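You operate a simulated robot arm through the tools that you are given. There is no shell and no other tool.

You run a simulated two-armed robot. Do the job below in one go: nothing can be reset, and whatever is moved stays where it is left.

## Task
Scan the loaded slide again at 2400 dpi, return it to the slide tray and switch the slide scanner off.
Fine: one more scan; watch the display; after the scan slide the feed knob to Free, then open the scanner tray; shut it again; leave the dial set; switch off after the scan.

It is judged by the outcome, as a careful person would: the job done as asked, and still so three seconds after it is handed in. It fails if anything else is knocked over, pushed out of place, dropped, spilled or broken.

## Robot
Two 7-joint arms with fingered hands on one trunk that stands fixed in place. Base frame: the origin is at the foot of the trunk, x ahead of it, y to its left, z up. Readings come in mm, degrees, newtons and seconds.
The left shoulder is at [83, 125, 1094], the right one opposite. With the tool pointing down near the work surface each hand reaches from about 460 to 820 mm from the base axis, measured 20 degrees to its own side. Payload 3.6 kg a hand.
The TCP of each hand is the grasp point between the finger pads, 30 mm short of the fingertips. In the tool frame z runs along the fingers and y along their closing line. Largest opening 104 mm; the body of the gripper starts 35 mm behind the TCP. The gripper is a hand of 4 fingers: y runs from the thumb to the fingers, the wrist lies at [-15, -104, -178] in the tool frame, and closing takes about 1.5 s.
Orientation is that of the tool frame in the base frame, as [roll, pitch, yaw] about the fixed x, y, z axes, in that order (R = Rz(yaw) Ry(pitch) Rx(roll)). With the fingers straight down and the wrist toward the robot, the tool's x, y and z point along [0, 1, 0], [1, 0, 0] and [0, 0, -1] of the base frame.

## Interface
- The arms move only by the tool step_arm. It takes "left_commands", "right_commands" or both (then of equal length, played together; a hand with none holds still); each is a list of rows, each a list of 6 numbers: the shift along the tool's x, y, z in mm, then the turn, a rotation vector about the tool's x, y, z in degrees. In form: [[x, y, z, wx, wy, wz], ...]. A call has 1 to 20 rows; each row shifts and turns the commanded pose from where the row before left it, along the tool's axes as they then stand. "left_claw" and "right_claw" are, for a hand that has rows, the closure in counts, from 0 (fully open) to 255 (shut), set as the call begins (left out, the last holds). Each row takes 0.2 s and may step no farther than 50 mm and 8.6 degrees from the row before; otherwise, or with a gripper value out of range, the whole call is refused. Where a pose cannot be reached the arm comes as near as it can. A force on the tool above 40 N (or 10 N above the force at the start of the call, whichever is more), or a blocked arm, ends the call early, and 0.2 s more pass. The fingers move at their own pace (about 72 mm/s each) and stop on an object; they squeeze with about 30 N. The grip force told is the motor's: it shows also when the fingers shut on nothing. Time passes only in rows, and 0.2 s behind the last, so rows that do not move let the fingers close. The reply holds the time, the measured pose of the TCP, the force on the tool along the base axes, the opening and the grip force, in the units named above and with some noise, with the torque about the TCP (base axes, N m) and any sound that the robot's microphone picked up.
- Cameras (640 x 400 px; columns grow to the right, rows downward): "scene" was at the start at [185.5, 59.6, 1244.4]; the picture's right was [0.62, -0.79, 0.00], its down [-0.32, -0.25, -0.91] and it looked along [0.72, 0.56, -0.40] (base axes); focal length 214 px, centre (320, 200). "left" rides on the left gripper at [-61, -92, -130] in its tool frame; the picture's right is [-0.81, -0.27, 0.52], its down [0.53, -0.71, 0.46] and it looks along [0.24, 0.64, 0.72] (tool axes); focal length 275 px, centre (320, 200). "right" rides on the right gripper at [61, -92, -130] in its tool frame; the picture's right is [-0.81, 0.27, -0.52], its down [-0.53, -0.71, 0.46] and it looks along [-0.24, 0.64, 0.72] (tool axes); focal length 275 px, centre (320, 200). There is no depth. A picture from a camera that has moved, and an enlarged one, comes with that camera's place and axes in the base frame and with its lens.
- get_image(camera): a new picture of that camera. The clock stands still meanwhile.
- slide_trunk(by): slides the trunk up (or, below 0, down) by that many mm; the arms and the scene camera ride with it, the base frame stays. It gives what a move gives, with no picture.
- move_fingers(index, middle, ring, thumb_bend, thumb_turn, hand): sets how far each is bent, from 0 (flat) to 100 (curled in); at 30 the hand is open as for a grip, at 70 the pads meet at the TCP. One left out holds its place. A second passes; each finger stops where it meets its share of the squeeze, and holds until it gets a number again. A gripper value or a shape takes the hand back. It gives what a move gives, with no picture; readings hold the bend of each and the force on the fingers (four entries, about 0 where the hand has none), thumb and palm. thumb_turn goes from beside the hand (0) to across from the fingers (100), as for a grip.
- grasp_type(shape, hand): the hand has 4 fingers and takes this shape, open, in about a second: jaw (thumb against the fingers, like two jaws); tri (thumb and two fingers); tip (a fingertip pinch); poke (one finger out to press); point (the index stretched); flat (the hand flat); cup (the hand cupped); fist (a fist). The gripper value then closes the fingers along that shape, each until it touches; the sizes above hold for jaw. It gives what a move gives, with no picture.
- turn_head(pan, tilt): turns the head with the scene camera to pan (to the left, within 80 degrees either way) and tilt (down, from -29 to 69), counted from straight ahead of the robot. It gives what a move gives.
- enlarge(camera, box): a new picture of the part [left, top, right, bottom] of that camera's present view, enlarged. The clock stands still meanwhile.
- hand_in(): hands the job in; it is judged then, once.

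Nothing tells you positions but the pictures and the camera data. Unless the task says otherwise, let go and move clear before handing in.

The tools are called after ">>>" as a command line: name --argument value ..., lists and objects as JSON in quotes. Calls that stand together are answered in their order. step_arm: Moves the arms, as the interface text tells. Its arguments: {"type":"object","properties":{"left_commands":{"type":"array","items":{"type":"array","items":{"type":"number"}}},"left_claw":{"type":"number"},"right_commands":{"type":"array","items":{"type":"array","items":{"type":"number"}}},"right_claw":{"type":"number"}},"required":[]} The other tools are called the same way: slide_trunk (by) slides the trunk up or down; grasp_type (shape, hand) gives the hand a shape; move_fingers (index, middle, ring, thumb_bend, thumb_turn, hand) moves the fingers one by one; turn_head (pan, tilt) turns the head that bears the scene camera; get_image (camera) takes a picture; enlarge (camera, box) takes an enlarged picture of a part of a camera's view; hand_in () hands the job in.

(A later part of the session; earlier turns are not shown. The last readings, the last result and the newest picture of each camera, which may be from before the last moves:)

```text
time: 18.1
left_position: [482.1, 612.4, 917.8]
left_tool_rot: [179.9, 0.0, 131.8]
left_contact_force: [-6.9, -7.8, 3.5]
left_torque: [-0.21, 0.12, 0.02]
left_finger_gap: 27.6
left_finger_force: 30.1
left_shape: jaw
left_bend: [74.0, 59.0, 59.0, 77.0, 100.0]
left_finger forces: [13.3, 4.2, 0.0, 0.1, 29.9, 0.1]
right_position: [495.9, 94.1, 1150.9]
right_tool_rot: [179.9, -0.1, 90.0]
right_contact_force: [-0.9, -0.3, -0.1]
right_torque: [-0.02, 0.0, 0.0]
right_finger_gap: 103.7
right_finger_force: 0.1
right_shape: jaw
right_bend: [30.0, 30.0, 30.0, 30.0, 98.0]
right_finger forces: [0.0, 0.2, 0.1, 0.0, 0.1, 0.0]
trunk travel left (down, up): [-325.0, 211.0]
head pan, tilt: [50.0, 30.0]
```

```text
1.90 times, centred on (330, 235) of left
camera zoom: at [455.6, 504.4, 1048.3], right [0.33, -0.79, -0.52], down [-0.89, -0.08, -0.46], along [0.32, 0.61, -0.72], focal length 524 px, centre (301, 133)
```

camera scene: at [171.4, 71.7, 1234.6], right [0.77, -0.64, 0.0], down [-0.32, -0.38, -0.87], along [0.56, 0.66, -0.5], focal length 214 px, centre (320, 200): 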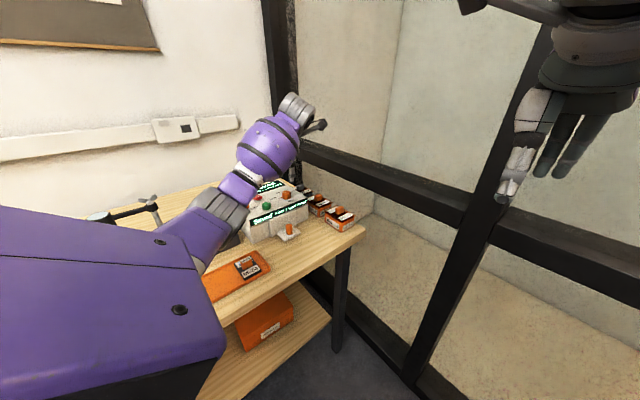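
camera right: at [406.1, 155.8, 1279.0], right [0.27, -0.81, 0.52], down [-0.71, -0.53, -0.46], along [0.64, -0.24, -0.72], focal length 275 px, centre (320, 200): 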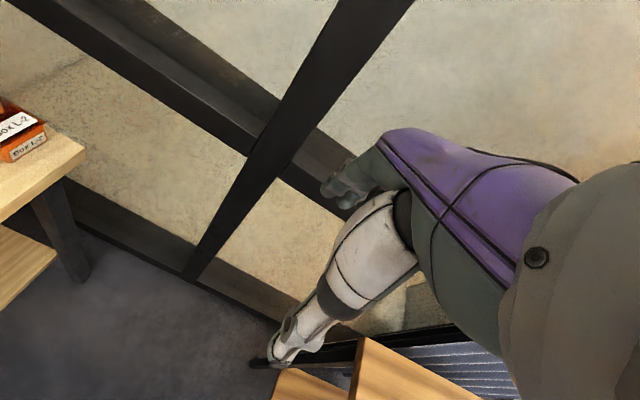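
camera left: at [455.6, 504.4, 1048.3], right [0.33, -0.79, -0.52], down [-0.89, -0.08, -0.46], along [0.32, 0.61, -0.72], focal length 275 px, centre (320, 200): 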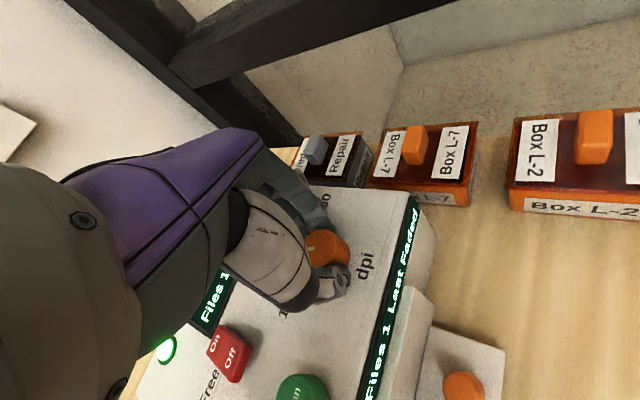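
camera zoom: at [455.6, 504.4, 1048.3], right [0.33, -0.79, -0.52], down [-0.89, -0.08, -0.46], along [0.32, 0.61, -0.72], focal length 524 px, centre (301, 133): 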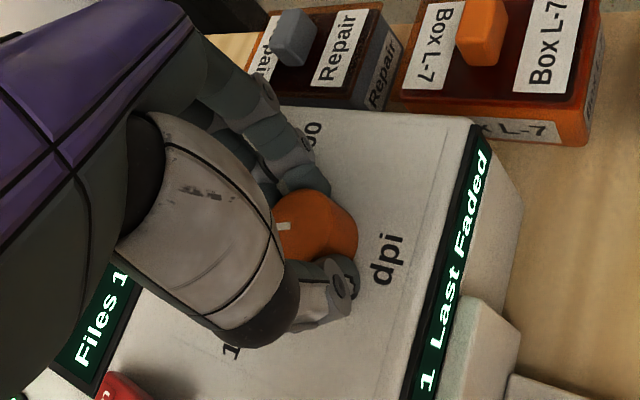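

>>> enlarge --camera "left" --box '[280, 210, 370, 310]'

>>> enlarge --camera "scene" --box '[230, 150, 350, 230]'

```text
4.00 times, centred on (325, 260) of left
camera zoom: at [455.6, 504.4, 1048.3], right [0.33, -0.79, -0.52], down [-0.89, -0.08, -0.46], along [0.32, 0.61, -0.72], focal length 1101 px, centre (300, -40)
```

zoom: 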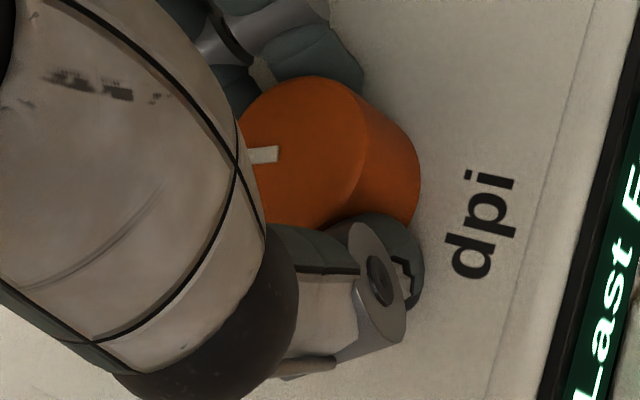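

```text
5.00 times, centred on (290, 190) of scene
camera zoom: at [169.9, 70.5, 1234.8], right [0.77, -0.64, 0.0], down [-0.32, -0.38, -0.87], along [0.56, 0.66, -0.5], focal length 1072 px, centre (470, 250)
```

zoom: 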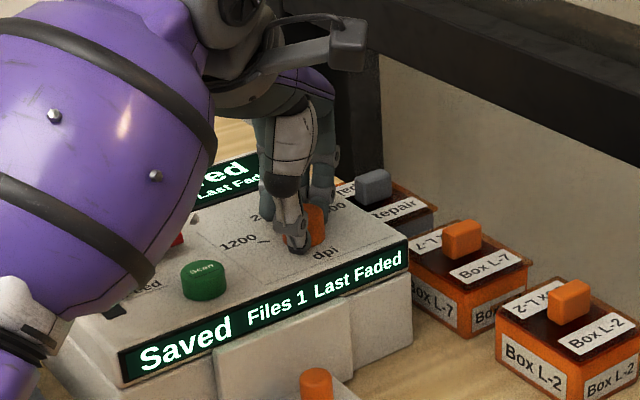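

The pointer is about 18° short of 2400. I'll turn about 19° more.

>>> step_arm --left_commands '[[0, 0, 0, 0, 0, 6.5], [0, 0, 0, 0, 0, 6.5], [0, 0, 0, 0, 0, 6]]'

>>> enlarge --camera "left" --box '[280, 210, 370, 310]'

```text
time: 18.9
left_position: [483.1, 614.4, 919.0]
left_tool_rot: [179.9, -0.1, 113.0]
left_contact_force: [-5.3, -8.5, 4.2]
left_torque: [-0.16, 0.13, 0.05]
left_finger_gap: 27.6
left_finger_force: 29.2
left_shape: jaw
left_bend: [74.0, 59.0, 59.0, 77.0, 100.0]
left_finger forces: [16.0, 3.7, 0.1, 0.0, 27.8, 0.0]
right_position: [496.0, 93.7, 1149.5]
right_tool_rot: [179.9, -0.2, 90.0]
right_contact_force: [-0.3, 0.7, 0.3]
right_torque: [-0.01, 0.02, 0.03]
right_finger_gap: 103.7
right_finger_force: 0.0
right_shape: jaw
right_bend: [30.0, 30.0, 30.0, 30.0, 98.0]
right_finger forces: [0.0, 0.1, 0.0, 0.0, 0.0, 0.0]
trunk travel left (down, up): [-325.0, 211.0]
head pan, tilt: [50.0, 30.0]
```

```text
4.00 times, centred on (325, 260) of left
camera zoom: at [421.8, 519.7, 1048.3], right [0.06, -0.85, -0.52], down [-0.86, 0.21, -0.46], along [0.5, 0.48, -0.72], focal length 1101 px, centre (300, -40)
```

zoom: 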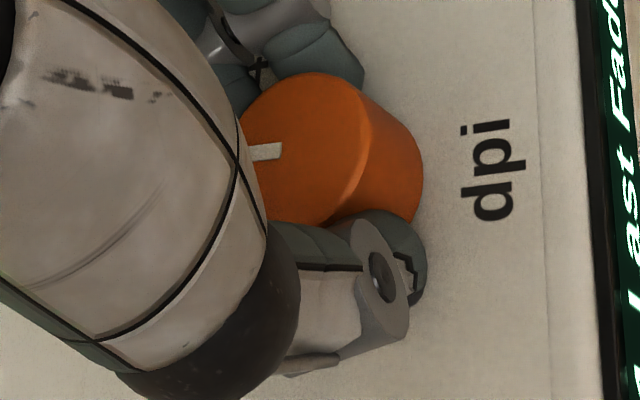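

The pointer should now be near 2400. I'll release, lift and inspect.

>>> step_arm --left_commands '[[0, 0, 0, 0, 0, 0], [0, 0, 0, 0, 0, 0], [0, 0, 0, 0, 0, 0], [0, 0, 0, 0, 0, 0]]' --left_claw 90

>>> step_arm --left_commands '[[0, 0, -10, 0, 0, 0], [0, 0, -20, 0, 0, 0], [0, 0, -30, 0, 0, 0], [20, -40, -20, 0, 0, -8], [20, -40, 0, 0, 0, -8], [0, -10, 0, 0, 0, -8], [0, 0, 0, 0, 0, -8]]'

>>> get_image --camera "left"

```text
time: 19.9
left_position: [483.5, 613.5, 919.7]
left_tool_rot: [179.8, -0.1, 113.0]
left_contact_force: [2.6, 3.0, 11.3]
left_torque: [-0.06, 0.11, 0.0]
left_finger_gap: 64.1
left_finger_force: 0.0
left_shape: jaw
left_bend: [28.0, 38.0, 36.0, 65.0, 100.0]
left_finger forces: [0.1, 2.8, 0.0, 0.0, 9.0, 0.0]
right_position: [497.5, 94.6, 1150.1]
right_tool_rot: [180.0, -0.1, 90.0]
right_contact_force: [0.1, -0.2, -0.2]
right_torque: [-0.03, -0.01, 0.02]
right_finger_gap: 103.5
right_finger_force: 0.0
right_shape: jaw
right_bend: [30.0, 30.0, 30.0, 30.0, 98.0]
right_finger forces: [0.0, 0.0, 0.0, 0.1, 0.0, 0.0]
trunk travel left (down, up): [-325.0, 211.0]
head pan, tilt: [50.0, 30.0]
```

```text
time: 21.5
left_position: [386.3, 607.7, 998.4]
left_tool_rot: [180.0, 0.0, 145.1]
left_contact_force: [0.0, 0.0, 0.2]
left_torque: [-0.02, -0.03, 0.01]
left_finger_gap: 67.2
left_finger_force: 0.1
left_shape: jaw
left_bend: [28.0, 39.0, 36.0, 62.0, 100.0]
left_finger forces: [0.0, 0.0, 0.0, 0.1, 0.0, 0.0]
right_position: [496.5, 95.3, 1149.5]
right_tool_rot: [-180.0, 0.0, 90.0]
right_contact_force: [-0.4, -0.6, 0.3]
right_torque: [0.06, 0.0, 0.01]
right_finger_gap: 103.5
right_finger_force: 0.1
right_shape: jaw
right_bend: [30.0, 30.0, 30.0, 30.0, 98.0]
right_finger forces: [0.0, 0.0, 0.0, 0.1, 0.1, 0.0]
trunk travel left (down, up): [-325.0, 211.0]
head pan, tilt: [50.0, 30.0]
```

```text
taken
camera left: at [384.1, 495.6, 1128.0], right [0.51, -0.69, -0.52], down [-0.85, -0.28, -0.46], along [0.17, 0.67, -0.72], focal length 275 px, centre (320, 200)
```

left: 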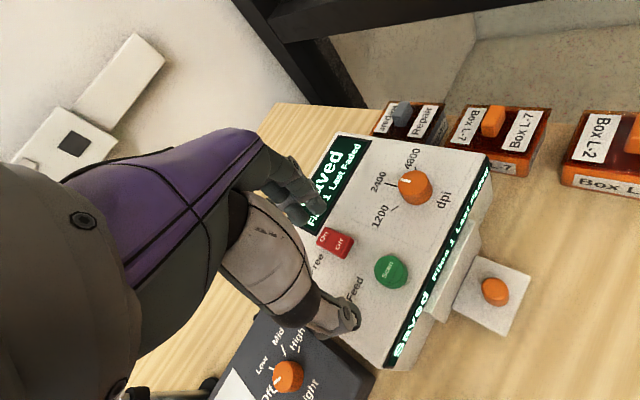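

>>> enlarge --camera "left" --box '[360, 130, 480, 230]'

>>> enlarge --camera "scene" --box '[220, 150, 330, 230]'

```text
4.00 times, centred on (420, 180) of left
camera zoom: at [384.1, 495.6, 1128.0], right [0.51, -0.69, -0.52], down [-0.85, -0.28, -0.46], along [0.17, 0.67, -0.72], focal length 1101 px, centre (-80, 280)
```

zoom: 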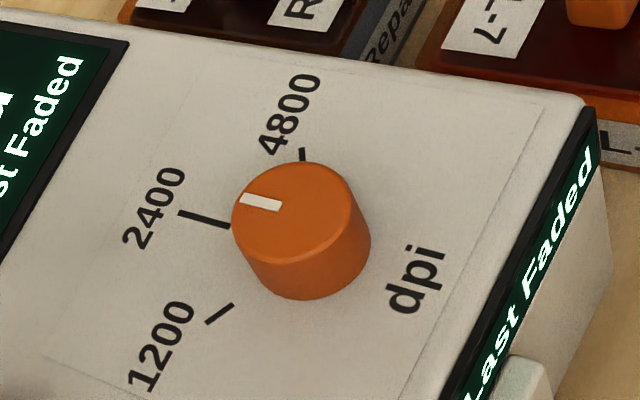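

```text
5.00 times, centred on (275, 190) of scene
camera zoom: at [171.1, 71.7, 1234.6], right [0.77, -0.64, 0.0], down [-0.32, -0.38, -0.87], along [0.56, 0.66, -0.5], focal length 1072 px, centre (545, 250)
```

zoom: 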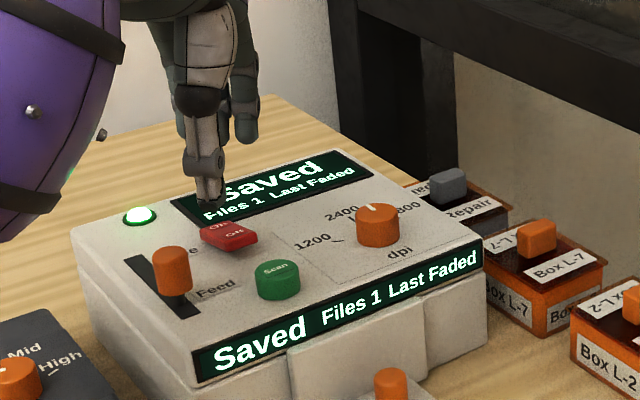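

>>> enlarge --camera "left" --box '[395, 160, 445, 210]'

>>> enlarge --camera "scene" --box '[275, 180, 315, 205]'

```text
8.00 times, centred on (420, 185) of left
camera zoom: at [384.1, 495.6, 1128.0], right [0.51, -0.69, -0.52], down [-0.85, -0.28, -0.46], along [0.17, 0.67, -0.72], focal length 2202 px, centre (-480, 320)
```

zoom: 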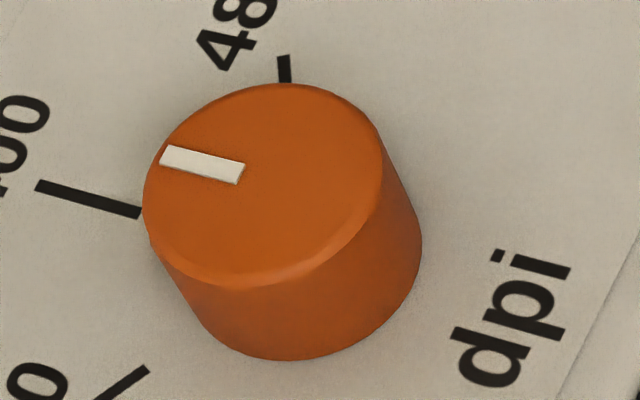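

```text
16.00 times, centred on (295, 192) of scene
camera zoom: at [171.1, 71.7, 1234.6], right [0.77, -0.64, 0.0], down [-0.32, -0.38, -0.87], along [0.56, 0.66, -0.5], focal length 3432 px, centre (720, 320)
```

zoom: 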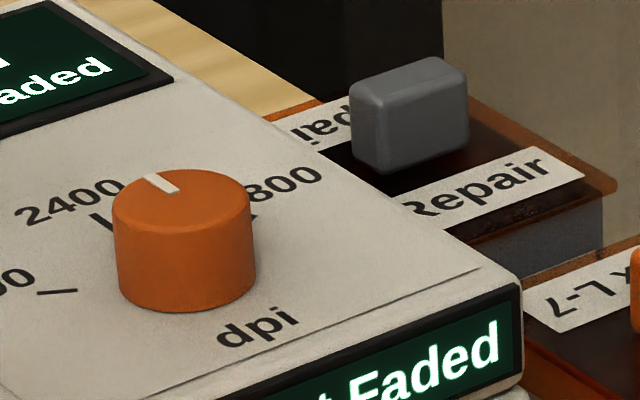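

The dial is on 2400 within a few degrees. Next is the Scan button at about (404, 597, 898); I'll take the poke shape and check where the fingertip is.

>>> grasp_type --shape "poke" --hand "left"

>>> get_image --camera "left"

>>> enlarge --camera "scene" --box '[200, 130, 330, 220]'

```text
time: 22.4
left_position: [386.5, 607.0, 998.7]
left_tool_rot: [180.0, -0.1, 144.9]
left_contact_force: [-1.3, -0.2, -1.0]
left_torque: [0.02, -0.05, 0.01]
left_finger_gap: 0.1
left_finger_force: 0.1
left_shape: poke
left_bend: [70.0, 70.0, 99.0, 100.0, 100.0]
left_finger forces: [0.0, 0.1, 0.0, 0.0, 0.0, 0.0]
right_position: [496.4, 94.3, 1149.1]
right_tool_rot: [-180.0, 0.0, 90.0]
right_contact_force: [-0.3, 0.2, -0.2]
right_torque: [-0.01, 0.0, 0.0]
right_finger_gap: 103.4
right_finger_force: 0.0
right_shape: jaw
right_bend: [30.0, 30.0, 30.0, 30.0, 98.0]
right_finger forces: [0.1, 0.0, 0.0, 0.0, 0.1, 0.0]
trunk travel left (down, up): [-325.0, 211.0]
head pan, tilt: [50.0, 30.0]
```

```text
taken
camera left: at [383.9, 495.7, 1128.1], right [0.5, -0.69, -0.52], down [-0.85, -0.28, -0.46], along [0.17, 0.67, -0.72], focal length 275 px, centre (320, 200)
```

left: 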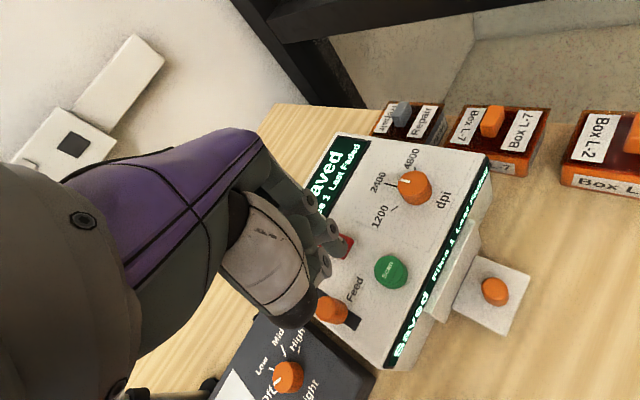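

```text
4.44 times, centred on (265, 175) of scene
camera zoom: at [171.0, 71.7, 1234.6], right [0.77, -0.64, 0.0], down [-0.32, -0.38, -0.87], along [0.56, 0.66, -0.5], focal length 953 px, centre (564, 311)
```

zoom: 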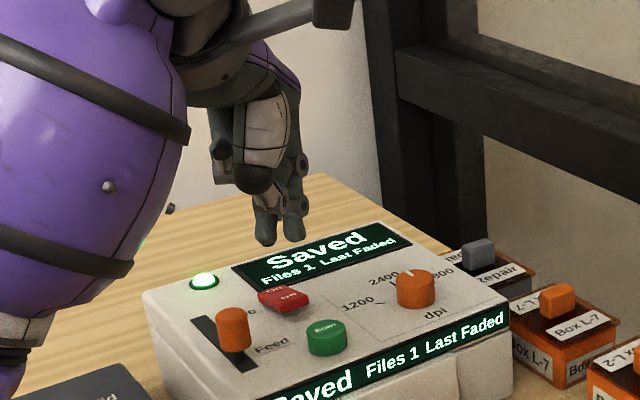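

Poke leaves two fingertips at the TCP line. I'll curl the middle finger to have a single index fingertip.

>>> move_fingers --hand "left" --middle 100 --index 70

>>> get_image --camera "left"

>>> enlarge --camera "left" --box '[250, 180, 430, 340]'

>>> enlarge --camera "scene" --box '[200, 130, 330, 220]'

```text
time: 23.4
left_position: [386.8, 607.1, 997.1]
left_tool_rot: [180.0, 0.0, 144.9]
left_contact_force: [-0.8, 0.0, 0.3]
left_torque: [0.0, 0.01, 0.01]
left_finger_gap: 31.4
left_finger_force: 0.1
left_shape: fingers
left_bend: [70.0, 100.0, 99.0, 100.0, 100.0]
left_finger forces: [0.1, 0.1, 0.1, 0.0, 0.1, 0.0]
right_position: [497.3, 95.1, 1149.7]
right_tool_rot: [-179.9, 0.0, 90.0]
right_contact_force: [0.2, -0.2, -1.0]
right_torque: [-0.02, 0.01, 0.0]
right_finger_gap: 103.6
right_finger_force: 0.0
right_shape: jaw
right_bend: [30.0, 30.0, 30.0, 30.0, 98.0]
right_finger forces: [0.0, 0.0, 0.2, 0.0, 0.0, 0.0]
trunk travel left (down, up): [-325.0, 211.0]
head pan, tilt: [50.0, 30.0]
```

```text
taken
camera left: at [384.0, 495.6, 1128.1], right [0.51, -0.69, -0.52], down [-0.85, -0.28, -0.46], along [0.17, 0.67, -0.72], focal length 275 px, centre (320, 200)
```

left: 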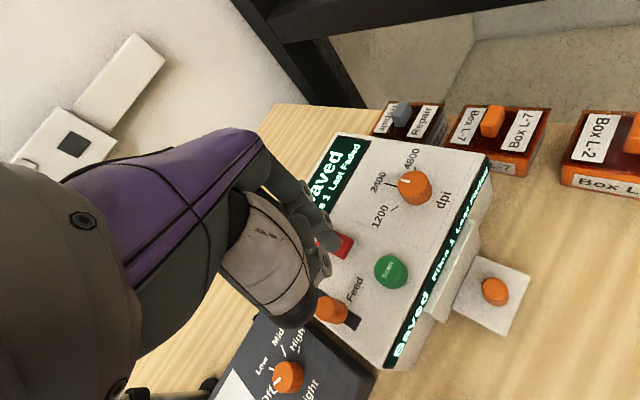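

```text
2.50 times, centred on (340, 260) of left
camera zoom: at [384.0, 495.6, 1128.1], right [0.51, -0.69, -0.52], down [-0.85, -0.28, -0.46], along [0.17, 0.67, -0.72], focal length 688 px, centre (270, 50)
```

zoom: 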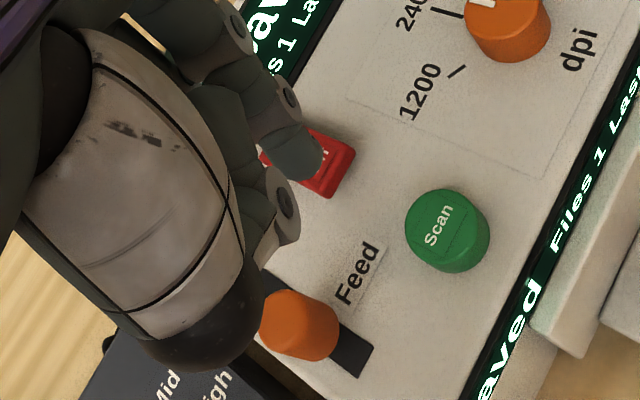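

```text
4.44 times, centred on (265, 175) of scene
camera zoom: at [171.0, 71.7, 1234.6], right [0.77, -0.64, 0.0], down [-0.32, -0.38, -0.87], along [0.56, 0.66, -0.5], focal length 953 px, centre (564, 311)
```

zoom: 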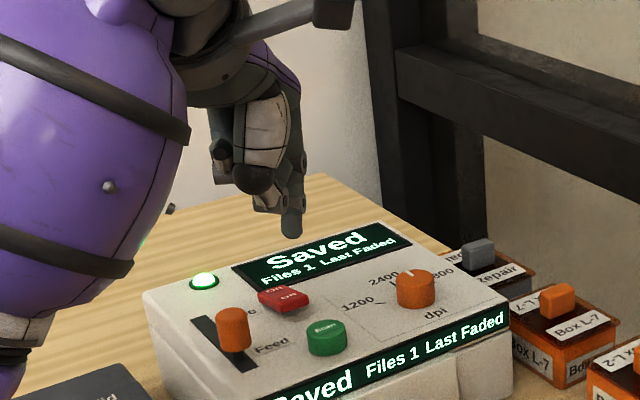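

The index tip sits at about (-8, 3, 26) in the tool frame. I'll position it over the Scan button and descend to just above.

>>> step_arm --left_commands '[[-12, -1.4, 20, 0, 0, 0], [0, 0, 20, 0, 0, 0], [0, 0, 18, 0, 0, 0]]'

>>> enlarge --camera "left" --box '[250, 180, 430, 340]'

>>> enlarge --camera "scene" --box '[220, 150, 320, 220]'

```text
time: 24.2
left_position: [394.4, 598.0, 938.6]
left_tool_rot: [-179.9, 0.0, 144.9]
left_contact_force: [-0.8, 0.2, -0.7]
left_torque: [-0.01, -0.04, 0.02]
left_finger_gap: 31.6
left_finger_force: 0.0
left_shape: fingers
left_bend: [70.0, 100.0, 99.0, 100.0, 100.0]
left_finger forces: [0.1, 0.0, 0.0, 0.1, 0.0, 0.0]
right_position: [497.4, 94.6, 1149.4]
right_tool_rot: [-179.9, -0.1, 90.0]
right_contact_force: [0.0, 0.1, -0.1]
right_torque: [0.0, -0.01, 0.01]
right_finger_gap: 103.8
right_finger_force: 0.1
right_shape: jaw
right_bend: [30.0, 30.0, 30.0, 30.0, 98.0]
right_finger forces: [0.0, 0.1, 0.0, 0.1, 0.0, 0.0]
trunk travel left (down, up): [-325.0, 211.0]
head pan, tilt: [50.0, 30.0]
```

```text
2.50 times, centred on (340, 260) of left
camera zoom: at [392.2, 486.7, 1070.4], right [0.51, -0.69, -0.52], down [-0.85, -0.28, -0.46], along [0.17, 0.67, -0.72], focal length 688 px, centre (270, 50)
```

zoom: 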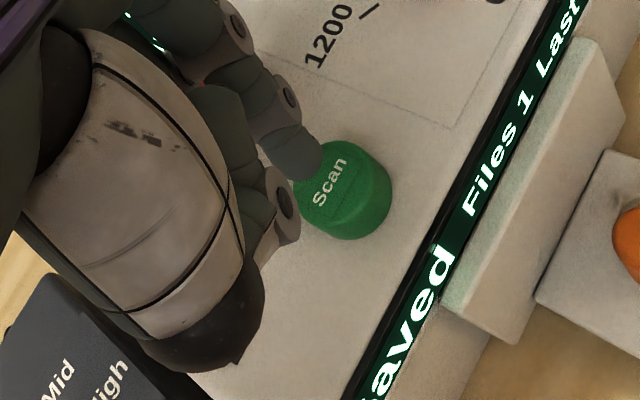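

```text
5.71 times, centred on (270, 185) of scene
camera zoom: at [171.2, 71.8, 1234.6], right [0.77, -0.64, 0.0], down [-0.32, -0.38, -0.87], along [0.56, 0.66, -0.5], focal length 1226 px, centre (606, 286)
```

zoom: 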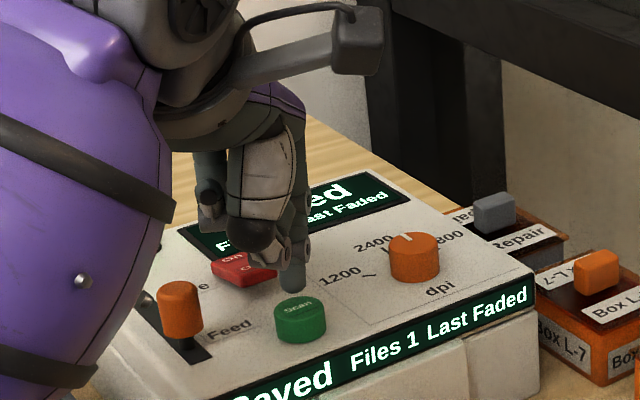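

The tip is aligned above Scan. I'll go down in small steps to press.

>>> step_arm --left_commands '[[1, -0.5, 5, 0, 0, 0], [0, 0, 4, 0, 0, 0], [0, 0, 4, 0, 0, 0]]'

>>> enlarge --camera "scene" --box '[220, 150, 320, 220]'

>>> enlarge --camera "left" --box '[250, 180, 430, 340]'

```text
time: 25.0
left_position: [394.7, 598.8, 928.0]
left_tool_rot: [179.7, 0.1, 145.1]
left_contact_force: [1.2, 2.0, 7.4]
left_torque: [0.05, -0.12, 0.02]
left_finger_gap: 31.0
left_finger_force: 4.0
left_shape: fingers
left_bend: [70.0, 100.0, 99.0, 100.0, 100.0]
left_finger forces: [8.0, 0.1, 0.0, 0.0, 0.1, 0.0]
right_position: [496.8, 93.7, 1149.8]
right_tool_rot: [180.0, 0.0, 90.1]
right_contact_force: [-0.5, 0.9, 0.2]
right_torque: [-0.01, -0.01, -0.01]
right_finger_gap: 103.3
right_finger_force: 0.1
right_shape: jaw
right_bend: [30.0, 30.0, 30.0, 30.0, 98.0]
right_finger forces: [0.1, 0.0, 0.0, 0.0, 0.0, 0.1]
trunk travel left (down, up): [-325.0, 211.0]
head pan, tilt: [50.0, 30.0]
heard: click
```

```text
5.71 times, centred on (270, 185) of scene
camera zoom: at [170.6, 71.2, 1234.8], right [0.77, -0.64, 0.0], down [-0.32, -0.38, -0.87], along [0.56, 0.66, -0.5], focal length 1226 px, centre (606, 286)
```

zoom: 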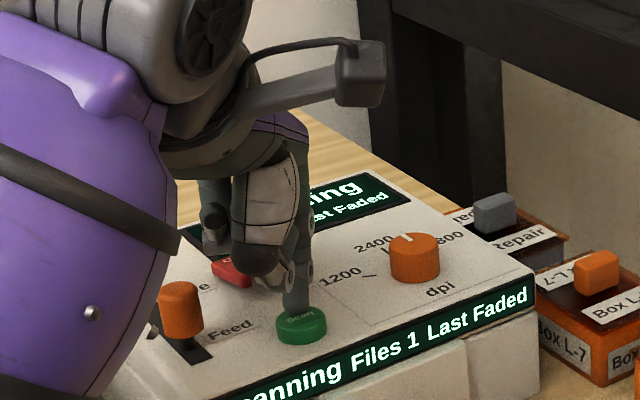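

```text
2.50 times, centred on (340, 260) of left
camera zoom: at [391.8, 486.5, 1057.5], right [0.51, -0.69, -0.52], down [-0.84, -0.28, -0.46], along [0.17, 0.67, -0.72], focal length 688 px, centre (270, 50)
```

zoom: 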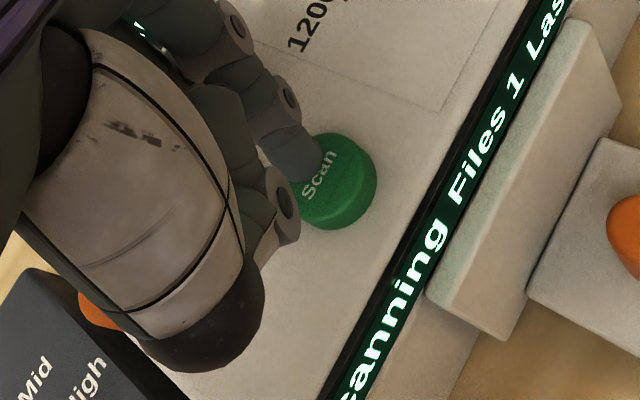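

The button clicked and the display reads "Scanning". I'll lift straight off and wait for the scan to finish.

>>> step_arm --left_commands '[[0, 0, -10, 0, 0, 0], [0, 0, -20, 0, 0, 0], [0, 0, -20, 0, 0, 0], [0, 0, 0, 0, 0, 0], [0, 0, 0, 0, 0, 0]]'

>>> enlarge --camera "scene" --box '[220, 150, 320, 220]'

>>> step_arm --left_commands '[[0, 0, 0, 0, 0, 0], [0, 0, 0, 0, 0, 0], [0, 0, 0, 0, 0, 0], [0, 0, 0, 0, 0, 0], [0, 0, 0, 0, 0, 0], [0, 0, 0, 0, 0, 0], [0, 0, 0, 0, 0, 0], [0, 0, 0, 0, 0, 0], [0, 0, 0, 0, 0, 0], [0, 0, 0, 0, 0, 0], [0, 0, 0, 0, 0, 0], [0, 0, 0, 0, 0, 0]]'

>>> enlarge --camera "scene" --box '[220, 150, 320, 220]'

```text
time: 26.2
left_position: [395.0, 599.3, 977.4]
left_tool_rot: [-179.9, 0.0, 144.8]
left_contact_force: [0.6, -0.4, -1.0]
left_torque: [-0.02, 0.02, 0.02]
left_finger_gap: 31.3
left_finger_force: 0.2
left_shape: fingers
left_bend: [70.0, 100.0, 99.0, 100.0, 100.0]
left_finger forces: [0.0, 0.0, 0.1, 0.1, 0.0, 0.0]
right_position: [497.5, 95.4, 1148.7]
right_tool_rot: [180.0, 0.2, 90.0]
right_contact_force: [-0.4, 0.1, -0.2]
right_torque: [0.0, -0.01, -0.02]
right_finger_gap: 103.5
right_finger_force: 0.0
right_shape: jaw
right_bend: [30.0, 30.0, 30.0, 30.0, 98.0]
right_finger forces: [0.0, 0.1, 0.1, 0.0, 0.1, 0.0]
trunk travel left (down, up): [-325.0, 211.0]
head pan, tilt: [50.0, 30.0]
```

```text
5.71 times, centred on (270, 185) of scene
camera zoom: at [171.0, 71.7, 1234.6], right [0.77, -0.64, 0.0], down [-0.32, -0.38, -0.87], along [0.56, 0.66, -0.5], focal length 1226 px, centre (606, 286)
```

zoom: 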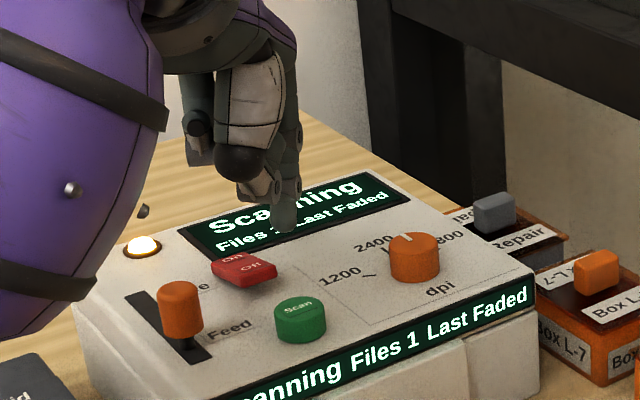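

```text
time: 28.8
left_position: [394.5, 599.2, 974.9]
left_tool_rot: [-180.0, 0.0, 144.9]
left_contact_force: [-0.2, 0.2, 0.8]
left_torque: [-0.01, 0.02, 0.01]
left_finger_gap: 31.0
left_finger_force: 0.1
left_shape: fingers
left_bend: [70.0, 100.0, 99.0, 100.0, 100.0]
left_finger forces: [0.0, 0.1, 0.0, 0.0, 0.0, 0.1]
right_position: [495.9, 96.5, 1150.2]
right_tool_rot: [-180.0, 0.0, 90.0]
right_contact_force: [0.6, 0.1, -0.2]
right_torque: [0.0, 0.03, -0.01]
right_finger_gap: 103.4
right_finger_force: 0.0
right_shape: jaw
right_bend: [30.0, 30.0, 30.0, 30.0, 98.0]
right_finger forces: [0.0, 0.0, 0.0, 0.0, 0.1, 0.0]
trunk travel left (down, up): [-325.0, 211.0]
head pan, tilt: [50.0, 30.0]
```

```text
5.71 times, centred on (270, 185) of scene
camera zoom: at [171.0, 71.7, 1234.6], right [0.77, -0.64, 0.0], down [-0.32, -0.38, -0.87], along [0.56, 0.66, -0.5], focal length 1226 px, centre (606, 286)
```

zoom: 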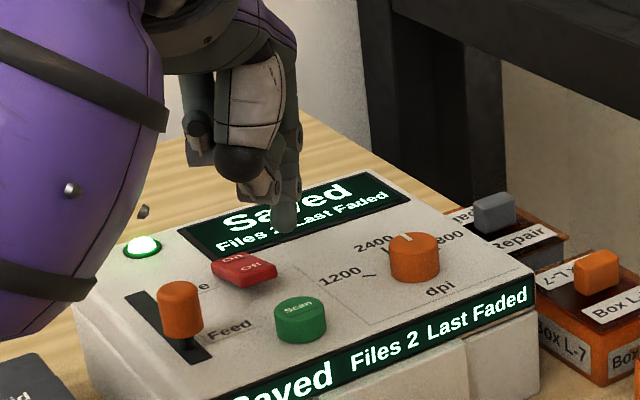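

The display shows "Saved, Files 2", so the single rescan is done. Now for the feed knob, at about (351, 625) with its top at z≈917. I'll bring the index tip in front of it at yaw 180 to push it back to Free.

>>> step_arm --left_commands '[[0, 0, -5, 0, 0, -7], [0, 0, 0, 0, 0, -7], [0, 0, 0, 0, 0, -7], [0, 0, 0, 0, 0, -7], [0, 0, 0, 0, 0, -7], [25, -3, 0, 0, 0, 0], [26, -3, 0, 0, 0, 0], [0, 0, 5, 0, 0, 0]]'

>>> get_image --camera "left"

>>> get_image --camera "scene"

```text
time: 30.6
left_position: [342.7, 592.9, 976.3]
left_tool_rot: [-179.9, 0.0, 179.9]
left_contact_force: [-0.4, -0.3, 0.1]
left_torque: [-0.02, 0.02, 0.02]
left_finger_gap: 31.3
left_finger_force: 0.1
left_shape: fingers
left_bend: [70.0, 100.0, 99.0, 100.0, 100.0]
left_finger forces: [0.1, 0.1, 0.1, 0.1, 0.0, 0.2]
right_position: [498.3, 95.4, 1149.1]
right_tool_rot: [-180.0, 0.0, 90.1]
right_contact_force: [0.5, -0.2, 0.7]
right_torque: [-0.01, 0.03, 0.02]
right_finger_gap: 103.5
right_finger_force: 0.0
right_shape: jaw
right_bend: [30.0, 30.0, 30.0, 30.0, 98.0]
right_finger forces: [0.1, 0.0, 0.1, 0.1, 0.0, 0.1]
trunk travel left (down, up): [-325.0, 211.0]
head pan, tilt: [50.0, 30.0]
```

```text
taken
camera left: at [404.3, 499.7, 1106.6], right [0.81, -0.28, -0.52], down [-0.53, -0.71, -0.46], along [-0.24, 0.65, -0.72], focal length 275 px, centre (320, 200)
```

left: 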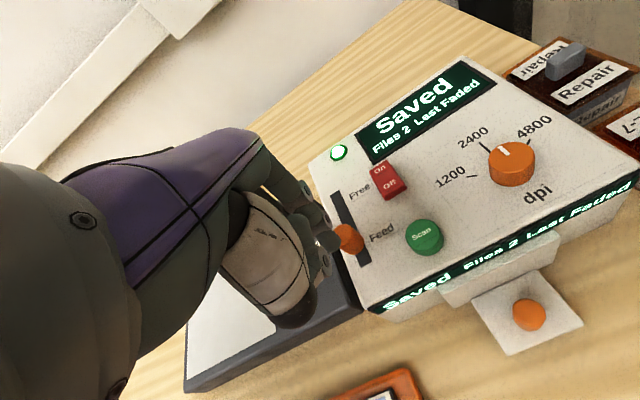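

```text
taken
camera scene: at [171.2, 71.8, 1234.6], right [0.77, -0.64, 0.0], down [-0.32, -0.38, -0.87], along [0.56, 0.66, -0.5], focal length 214 px, centre (320, 200)
```

scene: 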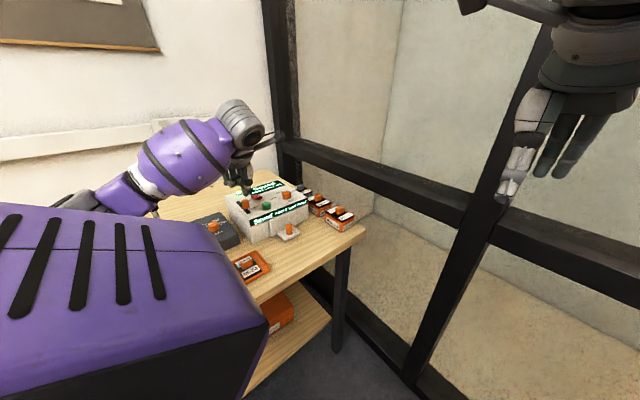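

>>> enlarge --camera "left" --box '[270, 170, 430, 320]'

>>> enlarge --camera "scene" --box '[200, 140, 320, 220]'

```text
2.67 times, centred on (350, 245) of left
camera zoom: at [404.3, 499.7, 1106.6], right [0.81, -0.28, -0.52], down [-0.53, -0.71, -0.46], along [-0.24, 0.65, -0.72], focal length 734 px, centre (240, 80)
```

zoom: 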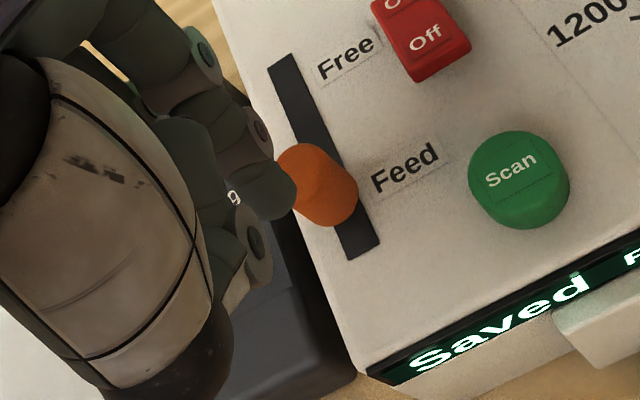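

```text
5.00 times, centred on (260, 180) of scene
camera zoom: at [171.2, 71.8, 1234.6], right [0.77, -0.64, 0.0], down [-0.32, -0.38, -0.87], along [0.56, 0.66, -0.5], focal length 1072 px, centre (620, 300)
```

zoom: 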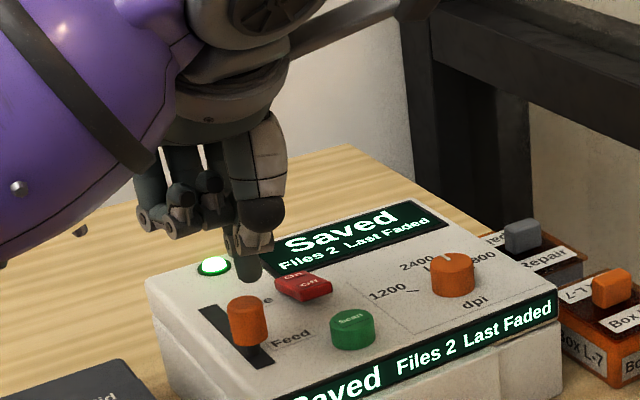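

The slot runs from y≈605 to 696 at x≈348, and the knob is at y≈621. I'll lower the fingertip in front of the knob, then check.

>>> step_arm --left_commands '[[2, -4, 17, 0, 0, 0], [0, 0, 17, 0, 0, 0], [0, 0, 15, 0, 0, 0]]'

>>> enlarge --camera "left" --box '[270, 170, 430, 320]'

>>> enlarge --camera "scene" --box '[200, 140, 320, 220]'

```text
time: 31.4
left_position: [342.4, 588.7, 927.0]
left_tool_rot: [179.8, -0.1, 179.9]
left_contact_force: [-0.5, -1.0, 0.2]
left_torque: [0.06, 0.0, -0.01]
left_finger_gap: 30.2
left_finger_force: 1.2
left_shape: fingers
left_bend: [70.0, 100.0, 99.0, 100.0, 100.0]
left_finger forces: [2.2, 0.0, 0.0, 0.0, 0.0, 0.1]
right_position: [497.2, 95.3, 1149.6]
right_tool_rot: [180.0, 0.0, 89.9]
right_contact_force: [0.0, -0.3, -0.5]
right_torque: [-0.02, -0.03, 0.06]
right_finger_gap: 103.6
right_finger_force: 0.1
right_shape: jaw
right_bend: [30.0, 30.0, 30.0, 30.0, 98.0]
right_finger forces: [0.0, 0.0, 0.1, 0.0, 0.1, 0.0]
trunk travel left (down, up): [-325.0, 211.0]
head pan, tilt: [50.0, 30.0]
```

```text
2.67 times, centred on (350, 245) of left
camera zoom: at [403.7, 495.1, 1057.3], right [0.81, -0.28, -0.52], down [-0.53, -0.71, -0.46], along [-0.24, 0.65, -0.72], focal length 734 px, centre (240, 80)
```

zoom: 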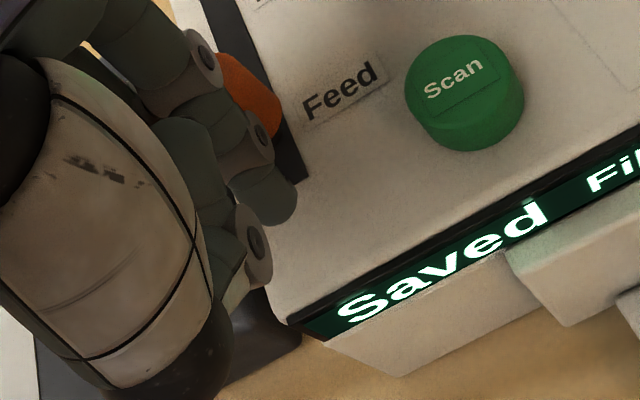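

```text
5.00 times, centred on (260, 180) of scene
camera zoom: at [171.0, 71.3, 1234.7], right [0.77, -0.64, 0.0], down [-0.32, -0.38, -0.87], along [0.56, 0.66, -0.5], focal length 1072 px, centre (620, 300)
```

zoom: 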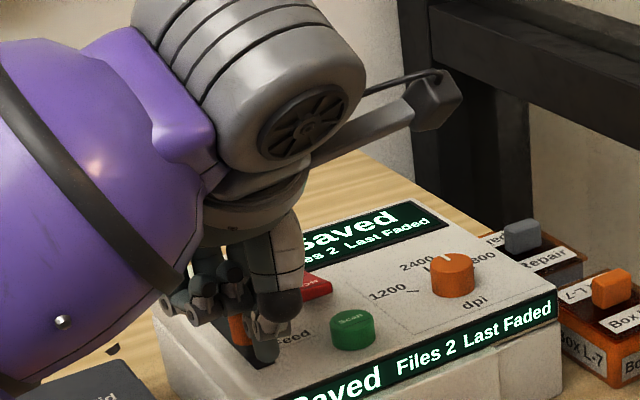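

The finger is in front of the knob and just touching. I'll push straight back along the slot.

>>> step_arm --left_commands '[[0, 9, 0, 0, 0, 0], [0, 9, 0, 0, 0, 0], [0, 9, 0, 0, 0, 0], [0, 9, 0, 0, 0, 0], [0, 9, 0, 0, 0, 0], [0, 9, 0, 0, 0, 0]]'

>>> enlarge --camera "left" --box '[230, 130, 430, 320]'

>>> enlarge --camera "scene" --box '[200, 140, 320, 220]'

```text
time: 32.8
left_position: [342.4, 641.5, 926.4]
left_tool_rot: [180.0, 0.0, 179.9]
left_contact_force: [0.1, -2.1, 0.6]
left_torque: [-0.02, 0.0, -0.02]
left_finger_gap: 30.2
left_finger_force: 1.3
left_shape: fingers
left_bend: [70.0, 100.0, 99.0, 100.0, 100.0]
left_finger forces: [2.1, 0.0, 0.0, 0.1, 0.1, 0.0]
right_position: [496.1, 95.0, 1148.8]
right_tool_rot: [180.0, 0.1, 90.0]
right_contact_force: [0.2, 1.0, 0.1]
right_torque: [-0.03, -0.03, 0.0]
right_finger_gap: 103.7
right_finger_force: 0.1
right_shape: jaw
right_bend: [30.0, 30.0, 30.0, 30.0, 98.0]
right_finger forces: [0.0, 0.1, 0.0, 0.0, 0.0, 0.1]
trunk travel left (down, up): [-325.0, 211.0]
head pan, tilt: [50.0, 30.0]
```

```text
2.11 times, centred on (330, 225) of left
camera zoom: at [403.4, 549.3, 1056.8], right [0.81, -0.28, -0.52], down [-0.53, -0.71, -0.46], along [-0.24, 0.65, -0.72], focal length 580 px, centre (299, 147)
```

zoom: 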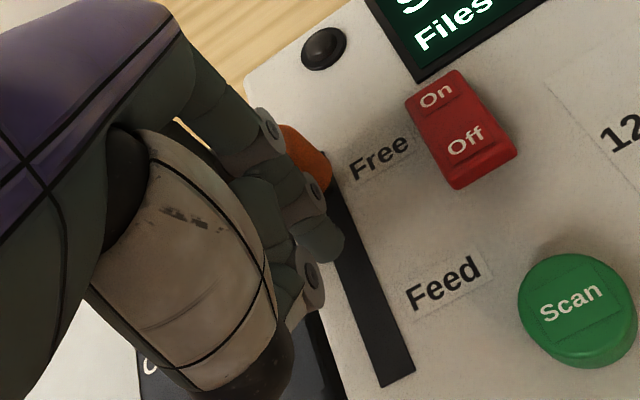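

```text
5.00 times, centred on (260, 180) of scene
camera zoom: at [171.1, 71.3, 1234.6], right [0.77, -0.64, 0.0], down [-0.32, -0.38, -0.87], along [0.56, 0.66, -0.5], focal length 1072 px, centre (620, 300)
```

zoom: 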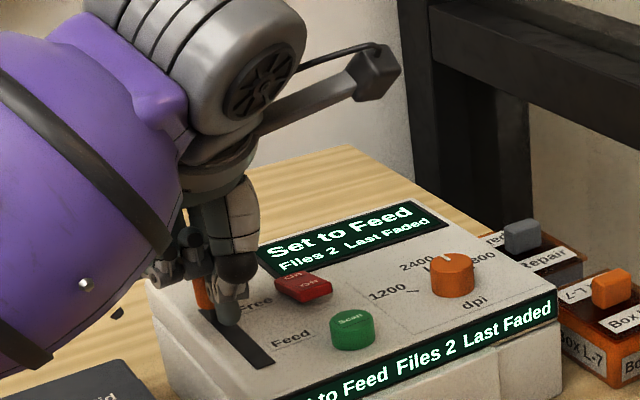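

The knob has moved back near Free. I'll push on gently to the end of its travel.

>>> step_arm --left_commands '[[0, 3, 0, 0, 0, 0], [0, 3, 0, 0, 0, 0], [0, 3, 0, 0, 0, 0]]'

>>> enlarge --camera "left" --box '[230, 130, 430, 320]'

```text
time: 33.6
left_position: [341.1, 649.8, 926.8]
left_tool_rot: [179.9, 0.1, 179.9]
left_contact_force: [0.5, -10.3, 2.6]
left_torque: [-0.03, -0.02, -0.08]
left_finger_gap: 26.1
left_finger_force: 5.2
left_shape: fingers
left_bend: [71.0, 100.0, 99.0, 100.0, 100.0]
left_finger forces: [10.6, 0.0, 0.0, 0.0, 0.0, 0.0]
right_position: [496.5, 93.5, 1149.1]
right_tool_rot: [180.0, -0.1, 90.1]
right_contact_force: [-0.8, -1.1, 1.3]
right_torque: [-0.02, 0.03, 0.0]
right_finger_gap: 103.7
right_finger_force: 0.1
right_shape: jaw
right_bend: [30.0, 30.0, 30.0, 30.0, 98.0]
right_finger forces: [0.0, 0.0, 0.0, 0.0, 0.0, 0.0]
trunk travel left (down, up): [-325.0, 211.0]
head pan, tilt: [50.0, 30.0]
```

```text
2.11 times, centred on (330, 225) of left
camera zoom: at [402.6, 557.3, 1057.6], right [0.81, -0.28, -0.52], down [-0.53, -0.71, -0.46], along [-0.24, 0.65, -0.72], focal length 580 px, centre (299, 147)
```

zoom: 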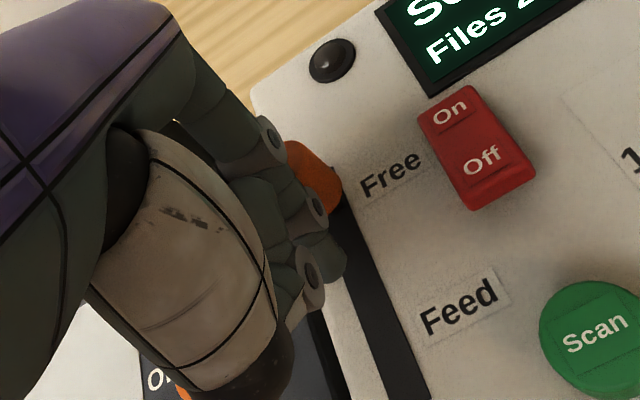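

The knob hit its stop at Free (10 N). I'll back off, lift clear, and take the tip shape with yaw about 90 for the tray handle at about (435, 530, 847).

>>> step_arm --left_commands '[[0, -6, -3, 0, 0, 0], [0, -4, -25, 0, 0, 0], [0, -10, -35, 0, 0, 0], [-20, -25, 0, 0, 0, 8], [-20, -25, 0, 0, 0, 8], [-10, -20, 0, 0, 0, 8], [0, 0, 0, 0, 0, 8], [0, 0, 0, 0, 0, 8], [0, 0, 0, 0, 0, 8]]'

>>> grasp_type --shape "tip" --hand "left"

>>> get_image --camera "left"

>>> get_image --camera "scene"

```text
time: 35.6
left_position: [382.5, 556.9, 990.3]
left_tool_rot: [179.9, 0.0, 131.8]
left_contact_force: [0.0, 0.0, 0.3]
left_torque: [-0.03, -0.03, 0.0]
left_finger_gap: 31.2
left_finger_force: 0.0
left_shape: fingers
left_bend: [70.0, 100.0, 99.0, 100.0, 100.0]
left_finger forces: [0.0, 0.0, 0.0, 0.1, 0.1, 0.0]
right_position: [497.0, 95.4, 1149.4]
right_tool_rot: [179.9, 0.0, 90.0]
right_contact_force: [-0.2, -1.1, 0.0]
right_torque: [0.01, 0.02, -0.02]
right_finger_gap: 103.8
right_finger_force: 0.1
right_shape: jaw
right_bend: [30.0, 30.0, 30.0, 30.0, 98.0]
right_finger forces: [0.1, 0.1, 0.1, 0.1, 0.0, 0.1]
trunk travel left (down, up): [-325.0, 211.0]
head pan, tilt: [50.0, 30.0]
```

```text
time: 36.5
left_position: [382.2, 556.8, 990.5]
left_tool_rot: [-179.9, 0.0, 132.0]
left_contact_force: [0.2, 0.4, 0.7]
left_torque: [0.02, 0.02, 0.0]
left_finger_gap: 103.9
left_finger_force: 0.0
left_shape: tip
left_bend: [30.0, 98.0, 99.0, 30.0, 98.0]
left_finger forces: [0.1, 0.0, 0.0, 0.0, 0.0, 0.0]
right_position: [497.0, 95.0, 1149.7]
right_tool_rot: [179.9, 0.0, 90.0]
right_contact_force: [-0.3, -0.3, -0.6]
right_torque: [-0.03, -0.03, -0.01]
right_finger_gap: 103.8
right_finger_force: 0.1
right_shape: jaw
right_bend: [30.0, 30.0, 30.0, 30.0, 98.0]
right_finger forces: [0.1, 0.0, 0.1, 0.1, 0.0, 0.0]
trunk travel left (down, up): [-325.0, 211.0]
head pan, tilt: [50.0, 30.0]
```

```text
taken
camera left: at [355.5, 449.3, 1120.8], right [0.34, -0.79, -0.52], down [-0.89, -0.08, -0.46], along [0.32, 0.61, -0.72], focal length 275 px, centre (320, 200)
```

left: 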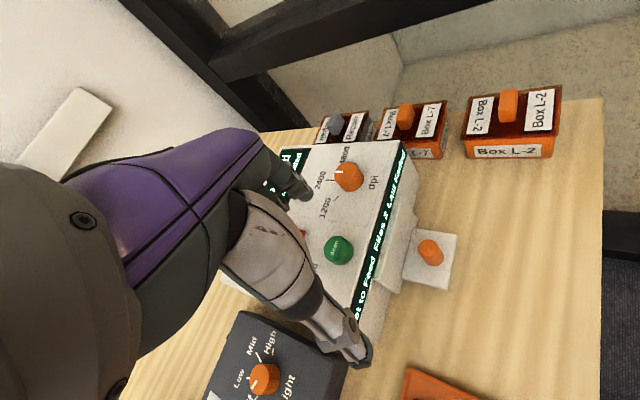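

```text
taken
camera scene: at [171.0, 71.7, 1234.6], right [0.77, -0.64, 0.0], down [-0.32, -0.38, -0.87], along [0.56, 0.66, -0.5], focal length 214 px, centre (320, 200)
```

scene: 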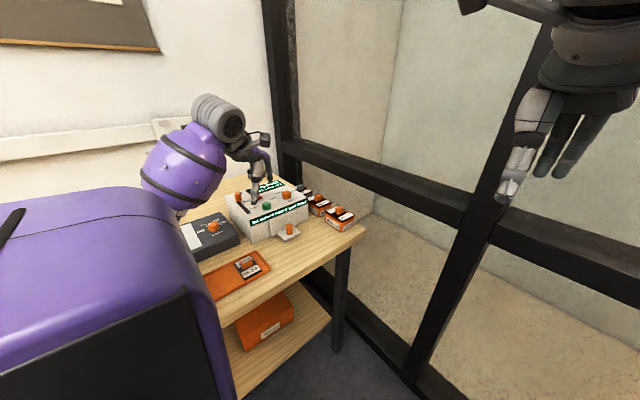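

>>> enlarge --camera "left" --box '[350, 180, 480, 320]'

>>> enlarge --camera "scene" --box '[200, 160, 340, 260]'

```text
2.86 times, centred on (415, 250) of left
camera zoom: at [355.5, 449.3, 1120.8], right [0.34, -0.79, -0.52], down [-0.89, -0.08, -0.46], along [0.32, 0.61, -0.72], focal length 786 px, centre (49, 57)
```

zoom: 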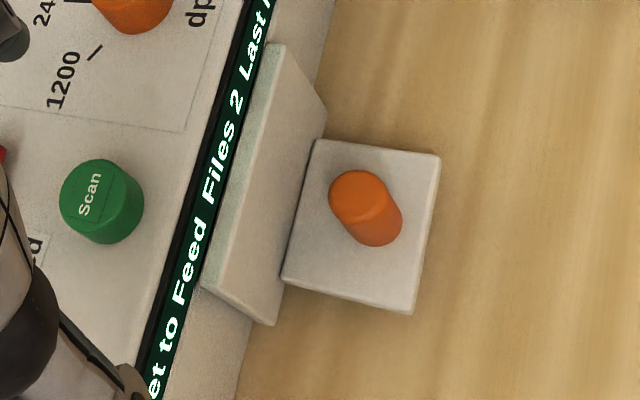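

```text
4.00 times, centred on (270, 210) of scene
camera zoom: at [171.0, 71.7, 1234.6], right [0.77, -0.64, 0.0], down [-0.32, -0.38, -0.87], along [0.56, 0.66, -0.5], focal length 858 px, centre (520, 160)
```

zoom: 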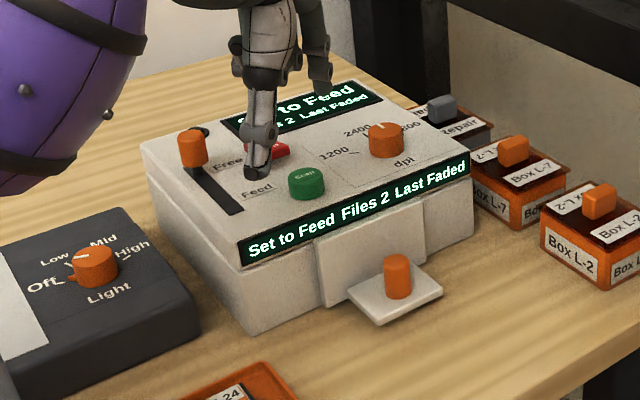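

The knob is at Free. The handle (radius about 10) is at (434, 529), z 816–847, about 28 mm in front of the tray panel. With the fingers straight down the curled fingers would hit the panel, so I'll lean the hand back about 45° in front of the scanner.

>>> step_arm --left_commands '[[-39, -14, 0, 0, 0, 0], [-40, -14, 0, 0, 0, 0], [-40, -14, 0, 0, 0, 0], [0, 0, 0, 0, 0, 8.4], [0, 0, 0, 0, 0, 8.4], [0, 0, 0, 0, 0, 8.4], [0, 0, 0, 0, 0, 8.4], [0, 0, 0, 0, 0, 8.4], [0, 0, 0, 0, 7.5, 0], [0, 0, 0, 0, 7.5, 0], [0, 0, 0, 0, 7.5, 0], [0, 0, 0, 0, 7.5, 0], [0, 0, 0, 0, 7.5, 0], [0, 0, 0, 0, 7.5, 0]]'

>>> get_image --camera "left"

>>> get_image --camera "scene"

```text
time: 39.5
left_position: [429.7, 440.4, 990.1]
left_tool_rot: [179.9, -45.1, 89.9]
left_contact_force: [0.6, -0.1, 0.1]
left_torque: [0.0, 0.02, 0.0]
left_finger_gap: 103.7
left_finger_force: 0.1
left_shape: tip
left_bend: [30.0, 98.0, 99.0, 30.0, 98.0]
left_finger forces: [0.1, 0.0, 0.0, 0.0, 0.0, 0.0]
right_position: [497.1, 95.0, 1149.2]
right_tool_rot: [180.0, 0.0, 90.0]
right_contact_force: [0.7, 0.3, -0.5]
right_torque: [0.01, 0.01, 0.01]
right_finger_gap: 103.6
right_finger_force: 0.0
right_shape: jaw
right_bend: [30.0, 30.0, 30.0, 30.0, 98.0]
right_finger forces: [0.0, 0.0, 0.1, 0.0, 0.1, 0.0]
trunk travel left (down, up): [-325.0, 211.0]
head pan, tilt: [50.0, 30.0]
```

```text
taken
camera left: at [338.3, 303.8, 1038.6], right [-0.27, -0.21, -0.94], down [-0.71, 0.7, 0.06], along [0.65, 0.68, -0.34], focal length 275 px, centre (320, 200)
```

left: 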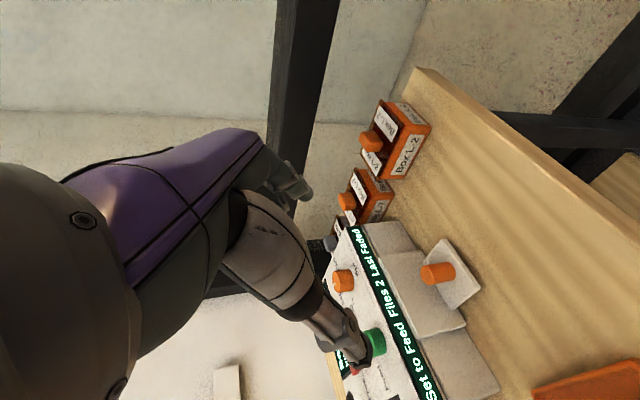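

```text
taken
camera scene: at [171.0, 71.6, 1234.6], right [0.77, -0.64, 0.0], down [-0.32, -0.38, -0.87], along [0.56, 0.66, -0.5], focal length 214 px, centre (320, 200)
```

scene: 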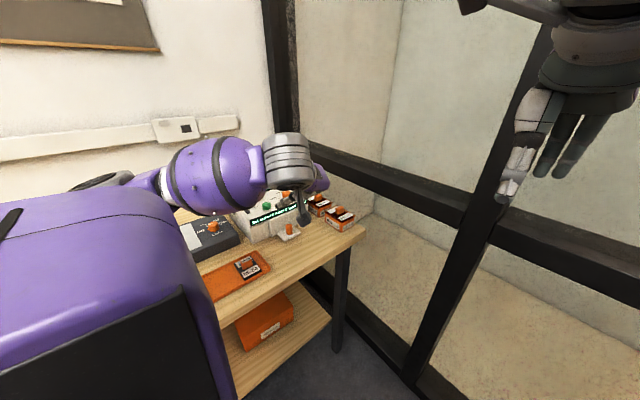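

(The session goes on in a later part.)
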